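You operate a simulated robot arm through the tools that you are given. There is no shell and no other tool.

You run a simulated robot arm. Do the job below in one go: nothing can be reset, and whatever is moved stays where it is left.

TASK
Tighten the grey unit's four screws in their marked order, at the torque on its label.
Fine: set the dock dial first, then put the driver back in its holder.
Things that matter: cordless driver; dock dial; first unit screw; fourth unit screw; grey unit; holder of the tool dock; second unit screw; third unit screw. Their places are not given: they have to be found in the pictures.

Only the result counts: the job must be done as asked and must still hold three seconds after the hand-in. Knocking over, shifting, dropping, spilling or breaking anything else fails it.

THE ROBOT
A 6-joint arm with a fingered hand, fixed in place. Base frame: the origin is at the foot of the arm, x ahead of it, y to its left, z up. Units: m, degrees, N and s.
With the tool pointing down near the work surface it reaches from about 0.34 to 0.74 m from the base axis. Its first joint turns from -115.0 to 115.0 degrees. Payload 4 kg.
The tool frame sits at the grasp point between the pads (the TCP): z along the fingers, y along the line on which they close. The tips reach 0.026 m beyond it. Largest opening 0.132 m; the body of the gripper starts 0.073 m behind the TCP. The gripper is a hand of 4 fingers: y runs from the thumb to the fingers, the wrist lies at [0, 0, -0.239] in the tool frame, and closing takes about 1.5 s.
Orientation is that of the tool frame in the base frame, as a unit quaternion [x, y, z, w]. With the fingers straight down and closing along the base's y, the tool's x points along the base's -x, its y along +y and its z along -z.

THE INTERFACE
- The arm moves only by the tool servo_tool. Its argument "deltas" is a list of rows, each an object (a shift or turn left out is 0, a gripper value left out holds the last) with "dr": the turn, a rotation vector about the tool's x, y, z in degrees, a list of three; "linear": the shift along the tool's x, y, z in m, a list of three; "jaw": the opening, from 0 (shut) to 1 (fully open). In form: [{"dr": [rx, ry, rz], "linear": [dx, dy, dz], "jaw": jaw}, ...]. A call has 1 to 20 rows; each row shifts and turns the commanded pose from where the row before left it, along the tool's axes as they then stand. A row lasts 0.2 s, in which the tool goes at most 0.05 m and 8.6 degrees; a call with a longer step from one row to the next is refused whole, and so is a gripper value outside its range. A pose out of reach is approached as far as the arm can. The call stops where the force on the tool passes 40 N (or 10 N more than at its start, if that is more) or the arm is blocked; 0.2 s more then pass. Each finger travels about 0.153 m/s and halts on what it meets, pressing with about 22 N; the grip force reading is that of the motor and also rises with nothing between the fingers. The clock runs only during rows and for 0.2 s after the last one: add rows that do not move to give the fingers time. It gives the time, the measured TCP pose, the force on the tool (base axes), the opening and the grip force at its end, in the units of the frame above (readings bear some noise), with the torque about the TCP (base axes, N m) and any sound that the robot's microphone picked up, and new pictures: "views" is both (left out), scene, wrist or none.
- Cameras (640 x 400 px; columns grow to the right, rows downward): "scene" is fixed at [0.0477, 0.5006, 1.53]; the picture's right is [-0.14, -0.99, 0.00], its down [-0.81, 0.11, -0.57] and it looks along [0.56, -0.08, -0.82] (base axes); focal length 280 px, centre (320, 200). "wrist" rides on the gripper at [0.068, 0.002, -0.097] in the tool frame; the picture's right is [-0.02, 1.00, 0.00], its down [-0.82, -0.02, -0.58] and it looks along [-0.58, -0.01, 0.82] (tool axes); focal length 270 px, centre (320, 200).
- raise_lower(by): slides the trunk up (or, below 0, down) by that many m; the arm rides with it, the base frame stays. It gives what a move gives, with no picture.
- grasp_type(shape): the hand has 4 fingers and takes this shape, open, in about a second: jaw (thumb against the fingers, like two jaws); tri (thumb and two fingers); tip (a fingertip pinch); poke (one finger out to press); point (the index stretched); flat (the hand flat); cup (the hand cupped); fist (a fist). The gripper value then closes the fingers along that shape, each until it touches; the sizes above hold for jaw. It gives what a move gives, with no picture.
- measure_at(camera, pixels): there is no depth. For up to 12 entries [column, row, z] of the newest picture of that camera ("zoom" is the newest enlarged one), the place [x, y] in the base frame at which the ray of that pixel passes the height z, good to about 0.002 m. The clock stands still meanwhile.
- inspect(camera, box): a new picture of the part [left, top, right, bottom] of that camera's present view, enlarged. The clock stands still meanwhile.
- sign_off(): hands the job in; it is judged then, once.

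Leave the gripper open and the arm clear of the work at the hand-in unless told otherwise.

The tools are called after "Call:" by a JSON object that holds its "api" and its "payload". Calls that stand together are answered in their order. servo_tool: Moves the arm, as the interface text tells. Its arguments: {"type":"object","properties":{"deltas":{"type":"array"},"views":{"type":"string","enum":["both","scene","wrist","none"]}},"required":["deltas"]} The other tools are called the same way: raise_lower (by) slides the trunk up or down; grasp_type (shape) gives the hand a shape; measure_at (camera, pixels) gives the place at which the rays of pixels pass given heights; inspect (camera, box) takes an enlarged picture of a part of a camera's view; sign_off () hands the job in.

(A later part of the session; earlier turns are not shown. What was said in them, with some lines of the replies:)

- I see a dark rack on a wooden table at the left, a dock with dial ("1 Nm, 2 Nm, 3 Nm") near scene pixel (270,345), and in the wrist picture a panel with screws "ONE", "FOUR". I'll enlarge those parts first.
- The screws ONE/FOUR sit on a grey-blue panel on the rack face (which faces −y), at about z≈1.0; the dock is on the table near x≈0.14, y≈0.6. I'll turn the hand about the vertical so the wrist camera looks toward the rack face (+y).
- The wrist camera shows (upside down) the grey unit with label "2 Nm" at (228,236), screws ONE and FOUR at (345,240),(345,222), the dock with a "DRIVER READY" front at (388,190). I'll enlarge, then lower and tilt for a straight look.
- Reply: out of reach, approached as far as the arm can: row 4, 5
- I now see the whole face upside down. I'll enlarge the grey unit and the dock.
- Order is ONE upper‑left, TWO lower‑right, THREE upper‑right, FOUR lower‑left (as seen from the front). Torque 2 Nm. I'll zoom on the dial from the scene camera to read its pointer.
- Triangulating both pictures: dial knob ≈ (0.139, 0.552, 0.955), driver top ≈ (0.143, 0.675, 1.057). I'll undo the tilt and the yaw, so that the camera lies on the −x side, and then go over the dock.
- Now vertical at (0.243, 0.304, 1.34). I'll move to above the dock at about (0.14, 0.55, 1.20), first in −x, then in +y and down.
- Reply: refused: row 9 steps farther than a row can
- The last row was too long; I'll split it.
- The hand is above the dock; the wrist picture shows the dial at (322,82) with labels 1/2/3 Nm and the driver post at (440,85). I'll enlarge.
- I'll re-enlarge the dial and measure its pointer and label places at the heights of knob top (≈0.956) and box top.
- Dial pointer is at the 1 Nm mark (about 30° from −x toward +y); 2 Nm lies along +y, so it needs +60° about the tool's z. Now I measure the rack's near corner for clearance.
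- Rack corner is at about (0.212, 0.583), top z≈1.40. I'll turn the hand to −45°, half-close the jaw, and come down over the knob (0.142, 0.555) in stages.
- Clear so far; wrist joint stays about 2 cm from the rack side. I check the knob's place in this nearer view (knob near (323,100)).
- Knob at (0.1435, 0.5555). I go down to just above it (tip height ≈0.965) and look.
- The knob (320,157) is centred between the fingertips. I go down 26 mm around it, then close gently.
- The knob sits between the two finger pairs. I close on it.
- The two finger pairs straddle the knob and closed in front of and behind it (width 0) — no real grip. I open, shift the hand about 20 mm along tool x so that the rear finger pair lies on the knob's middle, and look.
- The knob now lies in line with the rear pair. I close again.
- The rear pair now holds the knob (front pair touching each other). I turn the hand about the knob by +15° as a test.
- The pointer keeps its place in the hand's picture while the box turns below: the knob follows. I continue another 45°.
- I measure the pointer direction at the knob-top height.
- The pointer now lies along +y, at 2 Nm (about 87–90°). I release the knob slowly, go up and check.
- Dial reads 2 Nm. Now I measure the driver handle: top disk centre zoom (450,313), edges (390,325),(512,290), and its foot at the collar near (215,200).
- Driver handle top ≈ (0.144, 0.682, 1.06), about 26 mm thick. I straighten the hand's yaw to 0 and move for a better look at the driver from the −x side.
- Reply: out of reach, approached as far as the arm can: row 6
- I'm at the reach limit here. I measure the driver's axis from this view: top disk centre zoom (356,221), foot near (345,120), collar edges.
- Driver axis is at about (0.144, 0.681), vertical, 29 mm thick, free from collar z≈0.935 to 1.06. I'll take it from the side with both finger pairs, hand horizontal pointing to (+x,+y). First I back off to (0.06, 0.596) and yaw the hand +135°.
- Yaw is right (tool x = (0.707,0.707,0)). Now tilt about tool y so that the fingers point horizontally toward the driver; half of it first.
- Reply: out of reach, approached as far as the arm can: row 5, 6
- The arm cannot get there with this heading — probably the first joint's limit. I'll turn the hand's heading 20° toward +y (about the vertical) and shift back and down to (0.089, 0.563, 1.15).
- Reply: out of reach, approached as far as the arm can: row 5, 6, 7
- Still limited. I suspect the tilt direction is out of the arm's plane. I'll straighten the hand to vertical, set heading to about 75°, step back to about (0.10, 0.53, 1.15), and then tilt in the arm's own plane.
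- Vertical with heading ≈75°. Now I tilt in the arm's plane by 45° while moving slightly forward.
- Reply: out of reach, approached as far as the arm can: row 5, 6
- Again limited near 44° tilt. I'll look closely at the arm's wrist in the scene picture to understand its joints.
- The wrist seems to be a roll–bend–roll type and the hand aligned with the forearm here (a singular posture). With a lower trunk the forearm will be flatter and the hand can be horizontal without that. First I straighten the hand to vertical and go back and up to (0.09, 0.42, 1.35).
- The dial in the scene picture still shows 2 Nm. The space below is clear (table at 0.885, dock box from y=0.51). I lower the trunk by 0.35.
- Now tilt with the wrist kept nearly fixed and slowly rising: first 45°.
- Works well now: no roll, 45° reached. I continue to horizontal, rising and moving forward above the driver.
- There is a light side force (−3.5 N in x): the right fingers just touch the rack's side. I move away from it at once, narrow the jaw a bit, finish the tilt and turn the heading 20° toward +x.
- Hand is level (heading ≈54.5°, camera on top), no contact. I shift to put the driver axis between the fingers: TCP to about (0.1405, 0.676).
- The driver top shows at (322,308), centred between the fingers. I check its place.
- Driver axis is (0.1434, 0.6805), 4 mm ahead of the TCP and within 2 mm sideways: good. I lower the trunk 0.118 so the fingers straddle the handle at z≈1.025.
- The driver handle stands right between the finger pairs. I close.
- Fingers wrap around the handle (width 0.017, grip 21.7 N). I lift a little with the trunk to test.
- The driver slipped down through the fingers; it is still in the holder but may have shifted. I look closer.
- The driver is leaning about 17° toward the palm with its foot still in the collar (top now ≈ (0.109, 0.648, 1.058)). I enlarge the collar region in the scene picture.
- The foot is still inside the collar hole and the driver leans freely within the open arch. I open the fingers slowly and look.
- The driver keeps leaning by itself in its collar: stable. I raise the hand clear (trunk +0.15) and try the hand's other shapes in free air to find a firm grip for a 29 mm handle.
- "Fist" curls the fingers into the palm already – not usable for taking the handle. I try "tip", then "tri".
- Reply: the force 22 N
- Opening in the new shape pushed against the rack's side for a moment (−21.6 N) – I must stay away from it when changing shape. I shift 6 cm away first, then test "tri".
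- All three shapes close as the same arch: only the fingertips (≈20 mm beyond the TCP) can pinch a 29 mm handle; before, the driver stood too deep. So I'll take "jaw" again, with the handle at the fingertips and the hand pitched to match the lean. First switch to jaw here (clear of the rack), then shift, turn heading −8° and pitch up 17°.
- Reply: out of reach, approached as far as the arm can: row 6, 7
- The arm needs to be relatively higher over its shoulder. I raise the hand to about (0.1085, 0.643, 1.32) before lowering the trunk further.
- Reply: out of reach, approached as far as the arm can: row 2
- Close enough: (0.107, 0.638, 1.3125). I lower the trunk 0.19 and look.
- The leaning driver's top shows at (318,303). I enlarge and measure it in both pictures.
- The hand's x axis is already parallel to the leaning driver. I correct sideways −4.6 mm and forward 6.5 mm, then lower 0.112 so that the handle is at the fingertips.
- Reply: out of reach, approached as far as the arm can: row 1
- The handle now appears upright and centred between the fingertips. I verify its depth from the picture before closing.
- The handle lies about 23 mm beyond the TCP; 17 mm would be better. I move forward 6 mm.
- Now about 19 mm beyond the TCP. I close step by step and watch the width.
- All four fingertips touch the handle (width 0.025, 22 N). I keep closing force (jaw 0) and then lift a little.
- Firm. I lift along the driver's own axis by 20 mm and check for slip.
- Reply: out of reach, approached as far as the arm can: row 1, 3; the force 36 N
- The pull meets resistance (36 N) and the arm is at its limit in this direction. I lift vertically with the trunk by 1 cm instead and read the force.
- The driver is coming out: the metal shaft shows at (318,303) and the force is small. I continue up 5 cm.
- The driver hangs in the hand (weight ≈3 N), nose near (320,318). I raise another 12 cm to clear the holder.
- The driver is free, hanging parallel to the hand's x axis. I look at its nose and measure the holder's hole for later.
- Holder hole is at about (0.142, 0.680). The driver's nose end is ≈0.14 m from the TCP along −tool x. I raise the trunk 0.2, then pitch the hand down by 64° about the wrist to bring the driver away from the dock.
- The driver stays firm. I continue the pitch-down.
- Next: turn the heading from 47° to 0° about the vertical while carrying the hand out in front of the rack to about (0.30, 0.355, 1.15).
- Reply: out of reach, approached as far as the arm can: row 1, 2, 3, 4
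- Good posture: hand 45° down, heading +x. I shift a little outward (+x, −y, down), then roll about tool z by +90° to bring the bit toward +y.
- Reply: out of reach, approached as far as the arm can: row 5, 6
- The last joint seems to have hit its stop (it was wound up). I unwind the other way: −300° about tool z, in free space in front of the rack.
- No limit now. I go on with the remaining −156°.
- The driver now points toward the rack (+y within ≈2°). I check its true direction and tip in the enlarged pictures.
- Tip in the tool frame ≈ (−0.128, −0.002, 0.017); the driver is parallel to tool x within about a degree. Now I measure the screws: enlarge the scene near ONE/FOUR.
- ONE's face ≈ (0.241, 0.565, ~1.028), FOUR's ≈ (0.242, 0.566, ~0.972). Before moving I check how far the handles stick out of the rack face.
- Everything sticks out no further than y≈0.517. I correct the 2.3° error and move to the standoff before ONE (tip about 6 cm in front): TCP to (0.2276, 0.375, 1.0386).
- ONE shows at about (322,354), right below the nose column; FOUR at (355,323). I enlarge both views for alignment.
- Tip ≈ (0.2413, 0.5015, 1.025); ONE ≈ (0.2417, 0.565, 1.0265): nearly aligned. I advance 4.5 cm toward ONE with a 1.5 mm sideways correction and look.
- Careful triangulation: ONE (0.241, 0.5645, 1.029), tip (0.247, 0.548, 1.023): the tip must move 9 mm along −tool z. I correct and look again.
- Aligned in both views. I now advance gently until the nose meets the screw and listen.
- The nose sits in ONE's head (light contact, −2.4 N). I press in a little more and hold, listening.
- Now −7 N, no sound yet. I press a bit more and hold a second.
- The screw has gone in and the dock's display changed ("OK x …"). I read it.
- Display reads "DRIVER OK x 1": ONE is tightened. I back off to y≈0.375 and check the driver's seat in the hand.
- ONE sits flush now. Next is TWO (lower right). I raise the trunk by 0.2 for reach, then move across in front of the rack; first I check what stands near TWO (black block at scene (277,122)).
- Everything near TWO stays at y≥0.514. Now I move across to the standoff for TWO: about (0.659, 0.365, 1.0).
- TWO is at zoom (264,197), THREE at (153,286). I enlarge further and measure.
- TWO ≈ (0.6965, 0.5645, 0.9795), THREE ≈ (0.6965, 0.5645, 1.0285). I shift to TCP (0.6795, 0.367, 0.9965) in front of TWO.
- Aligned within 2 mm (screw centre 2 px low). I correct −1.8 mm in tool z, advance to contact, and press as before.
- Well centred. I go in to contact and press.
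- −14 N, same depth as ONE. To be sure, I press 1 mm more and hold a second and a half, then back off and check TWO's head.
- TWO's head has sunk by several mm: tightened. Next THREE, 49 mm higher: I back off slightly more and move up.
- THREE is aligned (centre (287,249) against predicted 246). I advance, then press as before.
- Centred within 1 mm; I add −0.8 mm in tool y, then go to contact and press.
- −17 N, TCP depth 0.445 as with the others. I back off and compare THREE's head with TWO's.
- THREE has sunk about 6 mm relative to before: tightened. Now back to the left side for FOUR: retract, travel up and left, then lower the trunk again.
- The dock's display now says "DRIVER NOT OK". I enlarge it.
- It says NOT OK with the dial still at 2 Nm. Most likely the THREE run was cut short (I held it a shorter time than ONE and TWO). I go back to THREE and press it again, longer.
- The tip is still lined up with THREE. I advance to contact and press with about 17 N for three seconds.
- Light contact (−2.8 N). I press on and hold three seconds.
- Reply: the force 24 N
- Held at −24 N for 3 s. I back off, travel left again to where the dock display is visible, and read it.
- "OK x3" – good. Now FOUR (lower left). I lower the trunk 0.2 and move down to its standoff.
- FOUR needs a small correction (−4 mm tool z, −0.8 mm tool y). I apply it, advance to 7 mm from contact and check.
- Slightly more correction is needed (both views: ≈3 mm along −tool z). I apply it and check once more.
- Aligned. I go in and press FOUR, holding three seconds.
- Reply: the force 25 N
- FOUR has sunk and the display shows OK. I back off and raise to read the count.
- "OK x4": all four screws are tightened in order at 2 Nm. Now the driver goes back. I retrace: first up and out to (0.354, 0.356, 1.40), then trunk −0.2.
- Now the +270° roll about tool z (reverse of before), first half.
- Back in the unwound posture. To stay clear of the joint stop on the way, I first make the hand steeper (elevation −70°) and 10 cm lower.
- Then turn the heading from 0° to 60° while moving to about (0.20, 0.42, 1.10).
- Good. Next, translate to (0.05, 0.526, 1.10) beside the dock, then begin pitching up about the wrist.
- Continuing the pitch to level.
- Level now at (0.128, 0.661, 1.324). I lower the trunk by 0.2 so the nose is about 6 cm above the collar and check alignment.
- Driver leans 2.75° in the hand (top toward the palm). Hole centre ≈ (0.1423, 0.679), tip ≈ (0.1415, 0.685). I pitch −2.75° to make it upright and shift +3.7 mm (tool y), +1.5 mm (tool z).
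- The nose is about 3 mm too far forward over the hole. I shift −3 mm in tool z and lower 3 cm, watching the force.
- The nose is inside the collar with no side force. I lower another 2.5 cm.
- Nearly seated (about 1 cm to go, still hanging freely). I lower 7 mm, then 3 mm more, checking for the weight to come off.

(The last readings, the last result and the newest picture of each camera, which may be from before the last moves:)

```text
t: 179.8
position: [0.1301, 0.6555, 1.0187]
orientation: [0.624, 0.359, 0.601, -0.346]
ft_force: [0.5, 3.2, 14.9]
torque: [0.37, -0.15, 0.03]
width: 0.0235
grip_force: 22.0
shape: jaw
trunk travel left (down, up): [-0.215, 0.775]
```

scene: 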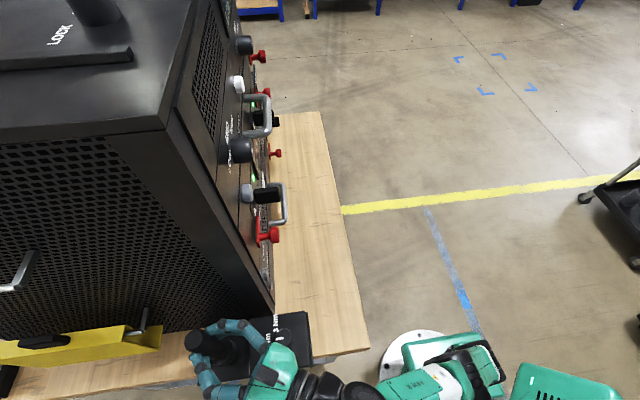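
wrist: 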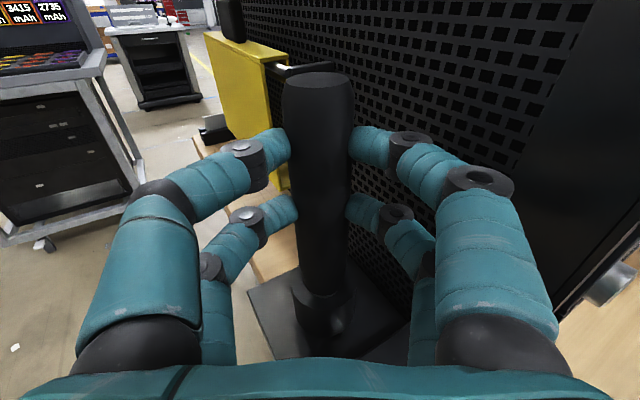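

It rests on the bottom now (+15 N). I relieve by 2.5 mm and check uprightness before letting go.

Call:
{"api": "raise_lower", "payload": {"by": 0.0025}}

Call:
{"api": "servo_tool", "payload": {"deltas": [{}]}}

Call:
{"api": "inspect", "payload": {"camera": "scene", "box": [150, 310, 270, 400]}}

Call:
{"api": "inspect", "payload": {"camera": "wrist", "box": [240, 60, 400, 180]}}

```text
t: 180.3
position: [0.131, 0.6555, 1.0183]
orientation: [0.626, 0.36, 0.6, -0.344]
ft_force: [-0.1, -0.3, 12.7]
torque: [0.25, -0.16, 0.01]
width: 0.0235
grip_force: 22.2
shape: jaw
trunk travel left (down, up): [-0.218, 0.772]
```

```text
t: 180.7
position: [0.1309, 0.6554, 1.018]
orientation: [0.626, 0.361, 0.599, -0.345]
ft_force: [-0.1, 1.0, 12.6]
torque: [0.28, -0.13, -0.03]
width: 0.0233
grip_force: 22.3
shape: jaw
trunk travel left (down, up): [-0.218, 0.772]
```

scene: 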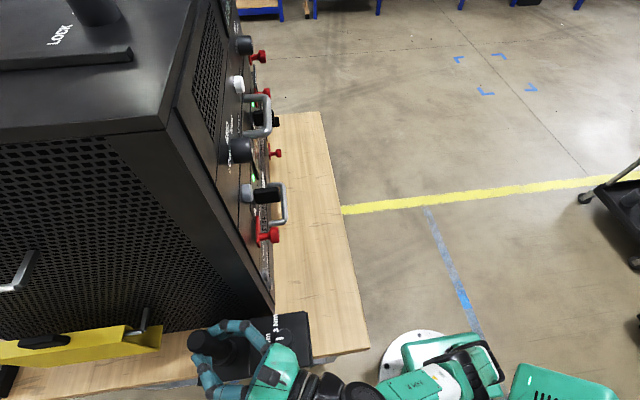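
wrist: 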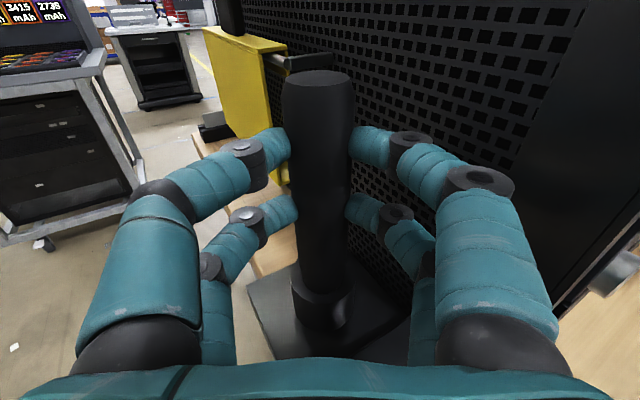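

```text
4.44 times, centred on (210, 355) of scene
```

zoom: 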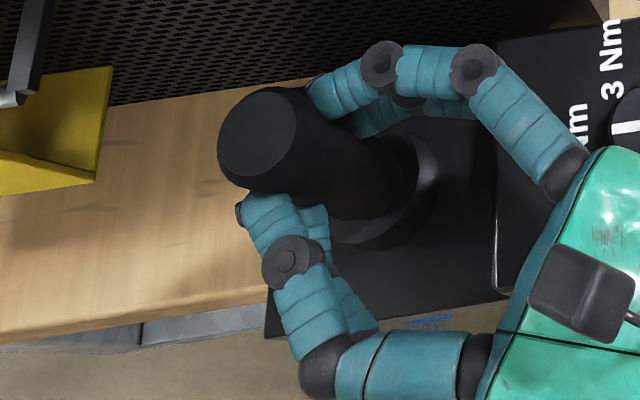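

```text
3.33 times, centred on (320, 120) of wrist
```

zoom: 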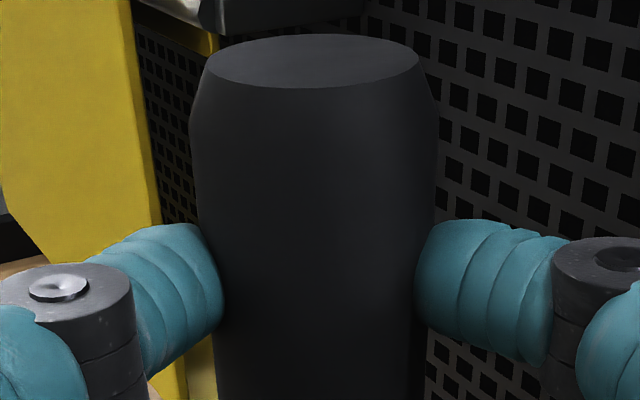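

Still pressing 12.7 N; I raise 3 mm more and measure the top's place.

Call:
{"api": "raise_lower", "payload": {"by": 0.003}}

Call:
{"api": "servo_tool", "payload": {"deltas": [{}], "views": "none"}}

Call:
{"api": "inspect", "payload": {"camera": "scene", "box": [160, 310, 260, 385]}}

Call:
{"api": "measure_at", "payload": {"camera": "scene", "pixels": [[196, 341.5, 1.055], [196, 341.5, 1.06], [196, 341.5, 1.065], [193.75, 339, 1.06]]}}

Call:
{"api": "measure_at", "payload": {"camera": "wrist", "pixels": [[317.5, 78, 1.055], [317.5, 78, 1.06], [317.5, 78, 1.065]]}}

```text
t: 181.3
position: [0.1302, 0.6572, 1.0183]
orientation: [0.627, 0.361, 0.599, -0.343]
ft_force: [-0.1, -1.0, 4.3]
torque: [0.06, -0.01, -0.03]
width: 0.0233
grip_force: 22.5
shape: jaw
trunk travel left (down, up): [-0.22, 0.77]
```

```text
t: 181.7
position: [0.1302, 0.6568, 1.0174]
orientation: [0.627, 0.361, 0.599, -0.344]
ft_force: [0.2, -0.2, 0.8]
torque: [0.02, 0.01, 0.0]
width: 0.0233
grip_force: 22.2
shape: jaw
trunk travel left (down, up): [-0.22, 0.77]
```

```text
5.33 times, centred on (210, 348) of scene
```

zoom: 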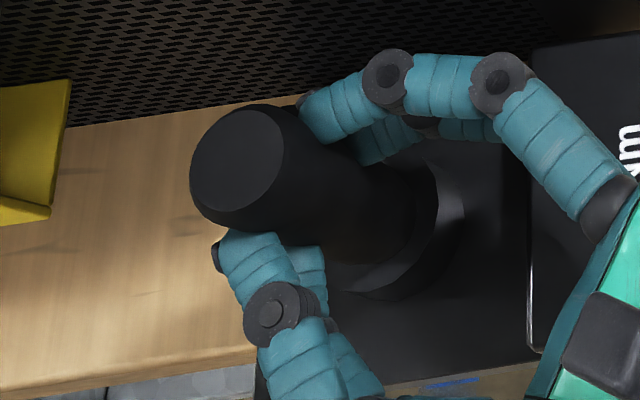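

```text
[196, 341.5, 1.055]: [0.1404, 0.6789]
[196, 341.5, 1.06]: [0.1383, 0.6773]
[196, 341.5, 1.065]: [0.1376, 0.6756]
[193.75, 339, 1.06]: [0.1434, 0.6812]
```

```text
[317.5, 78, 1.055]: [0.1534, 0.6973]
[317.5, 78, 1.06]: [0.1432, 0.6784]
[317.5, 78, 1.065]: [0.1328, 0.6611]
```

The driver stands upright in the collar (top within 2 mm of the hole axis) and the load is gone. I open the fingers slowly.

Call:
{"api": "servo_tool", "payload": {"deltas": [{"jaw": 0.19}, {"jaw": 0.22}, {"jaw": 0.26}, {"jaw": 0.32}, {"jaw": 0.4}, {"jaw": 0.48}, {}, {}]}}

Call:
{"api": "inspect", "payload": {"camera": "scene", "box": [150, 310, 270, 400]}}

```text
t: 183.5
position: [0.13, 0.6564, 1.0191]
orientation: [0.627, 0.361, 0.599, -0.344]
ft_force: [-0.6, 0.0, 0.5]
torque: [0.0, -0.05, 0.02]
width: 0.0627
grip_force: 0.0
shape: jaw
trunk travel left (down, up): [-0.22, 0.77]
```

scene: 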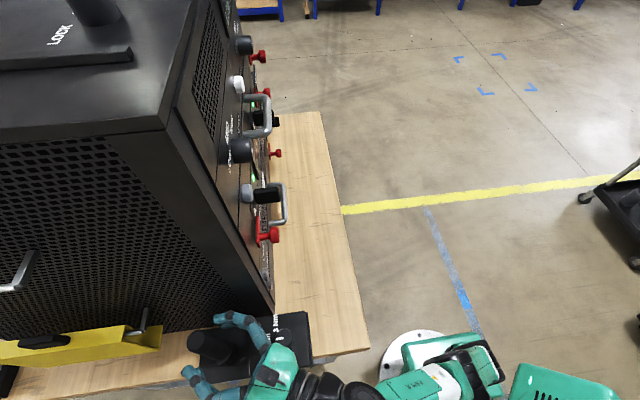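
wrist: 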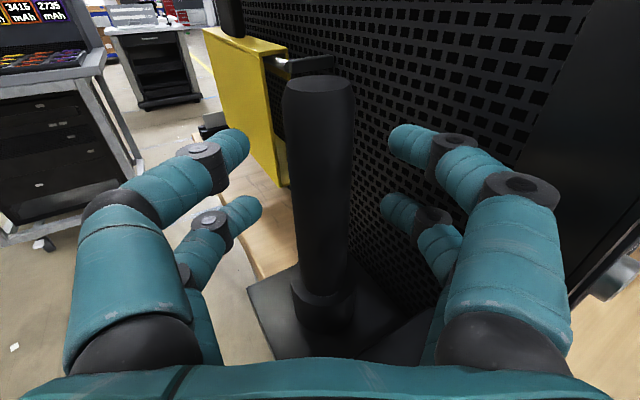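

```text
4.44 times, centred on (210, 355) of scene
```

zoom: 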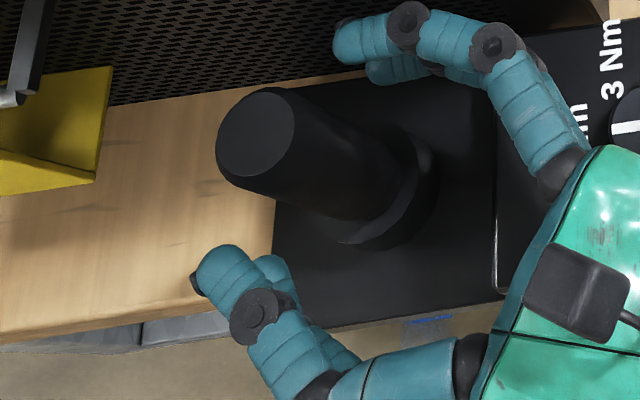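

The driver stands upright on its own. I raise the hand straight up by 0.2 with the trunk.

Call:
{"api": "raise_lower", "payload": {"by": 0.2}}

Call:
{"api": "servo_tool", "payload": {"deltas": [{}]}}

Call:
{"api": "inspect", "payload": {"camera": "scene", "box": [150, 290, 330, 400]}}

```text
t: 185.6
position: [0.1301, 0.6578, 1.2202]
orientation: [0.627, 0.36, 0.599, -0.344]
ft_force: [0.4, 0.3, 0.1]
torque: [-0.02, 0.02, -0.03]
width: 0.0627
grip_force: 0.2
shape: jaw
trunk travel left (down, up): [-0.42, 0.57]
```

```text
t: 186.0
position: [0.1307, 0.6577, 1.2185]
orientation: [0.627, 0.36, 0.599, -0.344]
ft_force: [0.0, 0.5, 0.0]
torque: [0.01, -0.03, 0.0]
width: 0.0629
grip_force: 0.0
shape: jaw
trunk travel left (down, up): [-0.42, 0.57]
```

scene: 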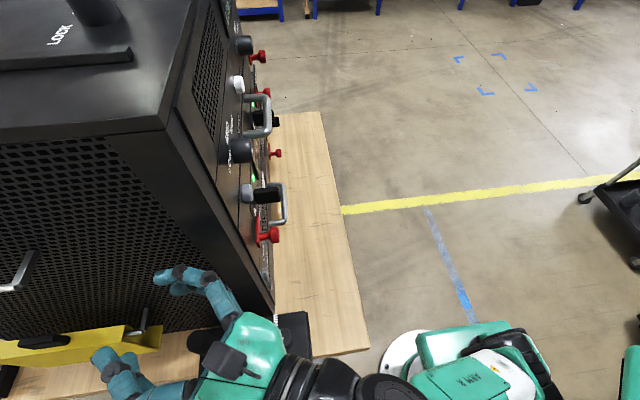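
wrist: 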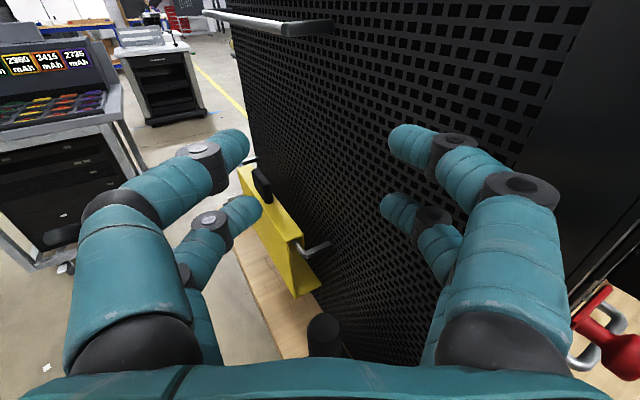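

```text
3.56 times, centred on (240, 345) of scene
```

zoom: 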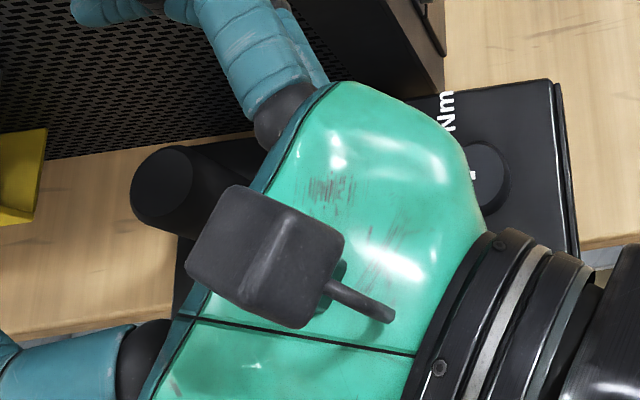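

The driver is upright in its holder. I raise the trunk another 0.15 and fold the hand down and away from the dock.

Call:
{"api": "raise_lower", "payload": {"by": 0.15}}

Call:
{"api": "servo_tool", "payload": {"deltas": [{"dr": [0, -7.5, 0], "linear": [-0.0312, 0, -0.002]}, {"dr": [0, -7.5, 0], "linear": [-0.0312, 0, -0.002]}, {"dr": [0, -7.5, 0], "linear": [-0.0312, 0, -0.002]}, {"dr": [0, -7.5, 0], "linear": [-0.0312, 0, -0.002]}, {"dr": [0, -7.5, 0], "linear": [-0.0312, 0, -0.002]}, {"dr": [0, -7.5, 0], "linear": [-0.0312, 0, -0.002]}, {"dr": [0, -7.5, 0], "linear": [-0.0312, 0, -0.002]}, {"dr": [0, -7.5, 0], "linear": [-0.0312, 0, -0.002]}, {}]}}

```text
t: 187.8
position: [0.1309, 0.6564, 1.37]
orientation: [0.626, 0.36, 0.6, -0.344]
ft_force: [0.3, -0.9, 0.4]
torque: [0.01, -0.01, -0.02]
width: 0.0628
grip_force: 0.1
shape: jaw
trunk travel left (down, up): [-0.57, 0.42]
```

```text
t: 189.8
position: [0.0642, 0.5443, 1.1672]
orientation: [0.843, 0.484, 0.205, -0.116]
ft_force: [0.0, -0.1, 0.0]
torque: [-0.01, 0.01, 0.03]
width: 0.063
grip_force: 0.1
shape: jaw
trunk travel left (down, up): [-0.57, 0.42]
```

scene: 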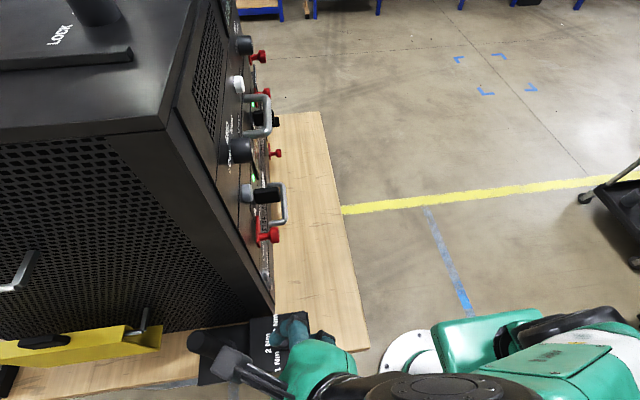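
wrist: 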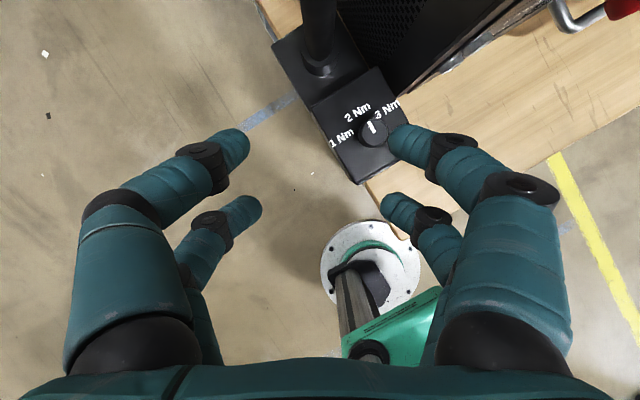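

Clear of the dock; dial still at 2 Nm. I move the hand away to about (0.20, 0.38) and look over everything once more.

Call:
{"api": "servo_tool", "payload": {"deltas": [{"linear": [-0.0132, 0.04, -0.0068]}, {"linear": [-0.0132, 0.04, -0.0068]}, {"linear": [-0.0132, 0.04, -0.0068]}, {"linear": [-0.0132, 0.04, -0.0068]}, {"linear": [-0.0132, 0.04, -0.0068]}, {"jaw": 0.8}, {}, {}]}}

Call:
{"api": "inspect", "payload": {"camera": "scene", "box": [160, 280, 360, 400]}}

Call:
{"api": "inspect", "payload": {"camera": "scene", "box": [170, 310, 330, 390]}}

```text
t: 191.6
position: [0.2008, 0.3794, 1.169]
orientation: [0.842, 0.484, 0.204, -0.117]
ft_force: [0.0, -0.1, 0.8]
torque: [0.01, 0.0, -0.03]
width: 0.1051
grip_force: 0.1
shape: jaw
trunk travel left (down, up): [-0.57, 0.42]
```

scene: 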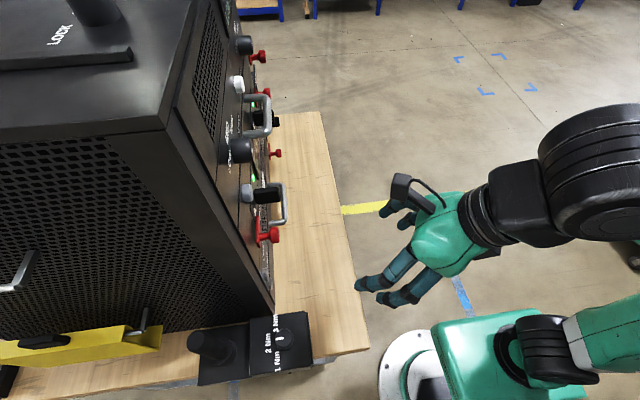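
wrist: 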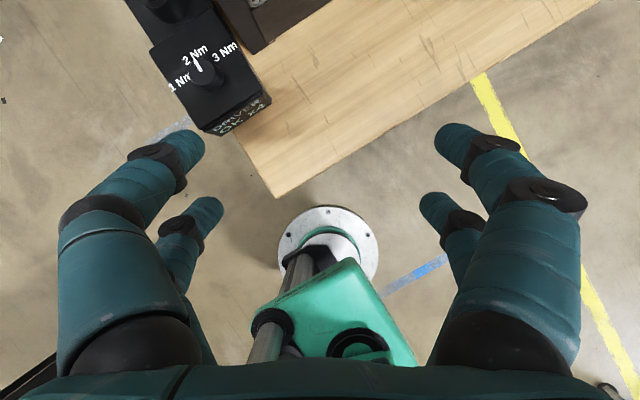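

```text
3.20 times, centred on (260, 340) of scene
```

zoom: 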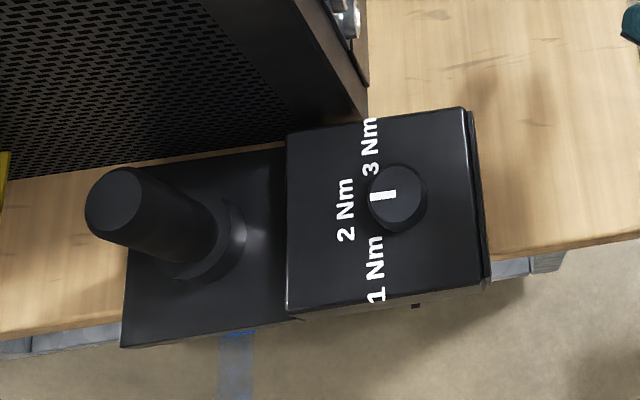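

```text
4.00 times, centred on (250, 350) of scene
```

zoom: 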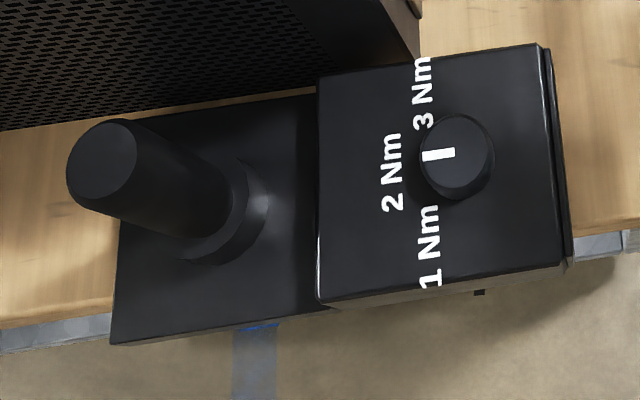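

Driver back in its holder, dial at 2 Nm, display "OK x4". I raise the arm a bit more, wait a moment, and check that nothing moves.

Call:
{"api": "raise_lower", "payload": {"by": 0.15}}

Call:
{"api": "servo_tool", "payload": {"deltas": [{"jaw": 1.0}, {}, {}, {}, {}, {}, {}, {}, {}, {}]}}

Call:
{"api": "inspect", "payload": {"camera": "scene", "box": [160, 280, 360, 400]}}

Call:
{"api": "inspect", "payload": {"camera": "wrist", "box": [100, 0, 300, 150]}}

```text
t: 193.3
position: [0.2017, 0.3787, 1.3183]
orientation: [0.842, 0.484, 0.206, -0.118]
ft_force: [-0.3, 0.1, 0.7]
torque: [0.01, 0.0, -0.01]
width: 0.1053
grip_force: 0.0
shape: jaw
trunk travel left (down, up): [-0.72, 0.269]
```

```text
t: 195.5
position: [0.2006, 0.3784, 1.318]
orientation: [0.842, 0.484, 0.207, -0.117]
ft_force: [0.6, 0.3, 0.0]
torque: [-0.02, -0.01, -0.02]
width: 0.1321
grip_force: 0.1
shape: jaw
trunk travel left (down, up): [-0.72, 0.269]
```

scene: 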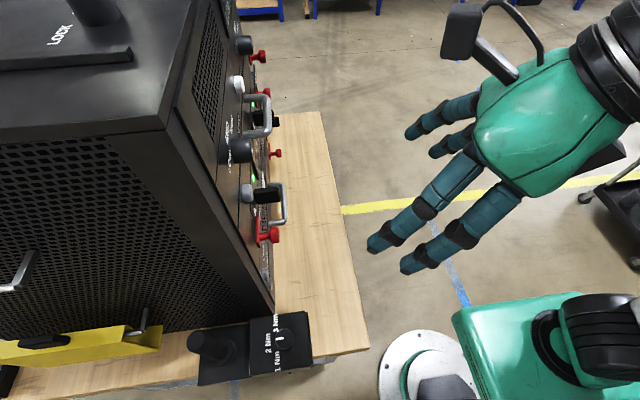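
wrist: 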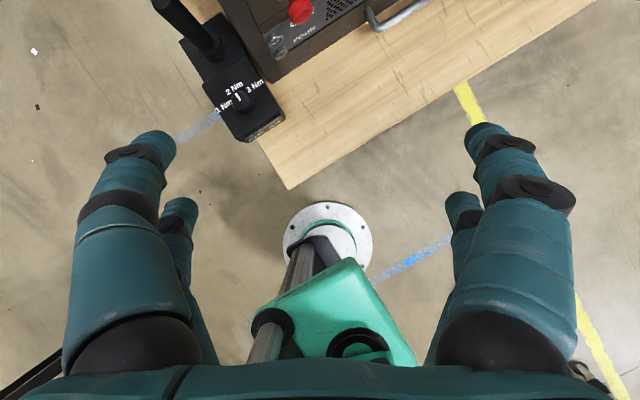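

```text
3.20 times, centred on (260, 340) of scene
```

zoom: 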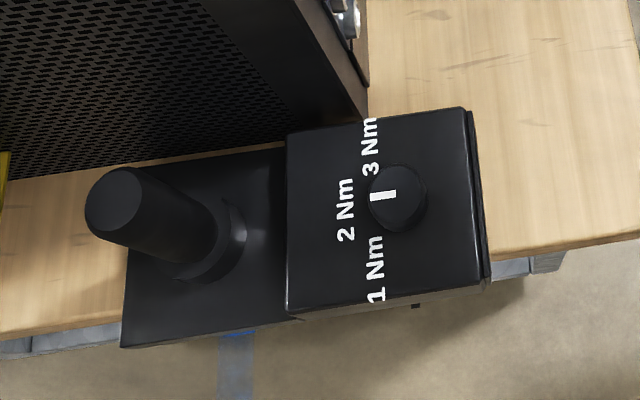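

```text
2.67 times, centred on (200, 75) of wrist
```

zoom: 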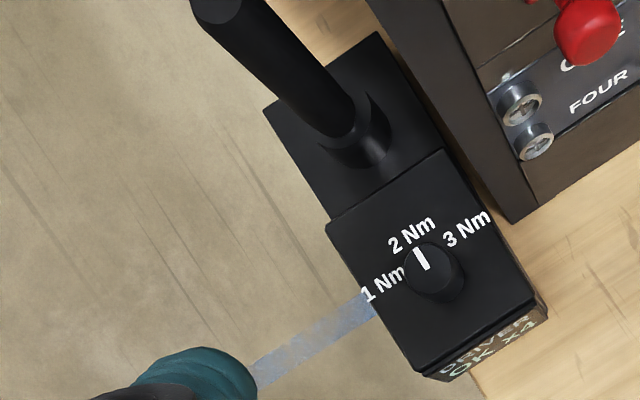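

Nothing has moved since release. The driver stands in its holder, the dial points at 2 Nm and the display reads "DRIVER OK x4". The screws next to FOUR sit flush, the hand is open and the arm is clear, so I hand the job in.

Call:
{"api": "sign_off", "payload": {}}

```text
The job is handed in.
```

All four screws on the grey unit are tightened in the order ONE, TWO, THREE, FOUR. The dock dial was set to the label's 2 Nm first. I have handed the job in. My last check showed "DRIVER OK x4" on the dock display.

- **Screw THREE:** the display showed "NOT OK" after the first press, probably because I held it too briefly. I pressed it again for longer and the display then read "OK x3", before I started on FOUR.
- **Driver:** it is back in its holder, standing on its own about 2° off upright. My first grip tipped it within the holder, but it never left it.
- **Contact with the rack:** while I was getting ready to pick up the driver, the fingers touched the rack's side twice, once lightly and once with about 22 N. The rack looks unmoved in the pictures.

The arm is clear of the work and the gripper is fully open.
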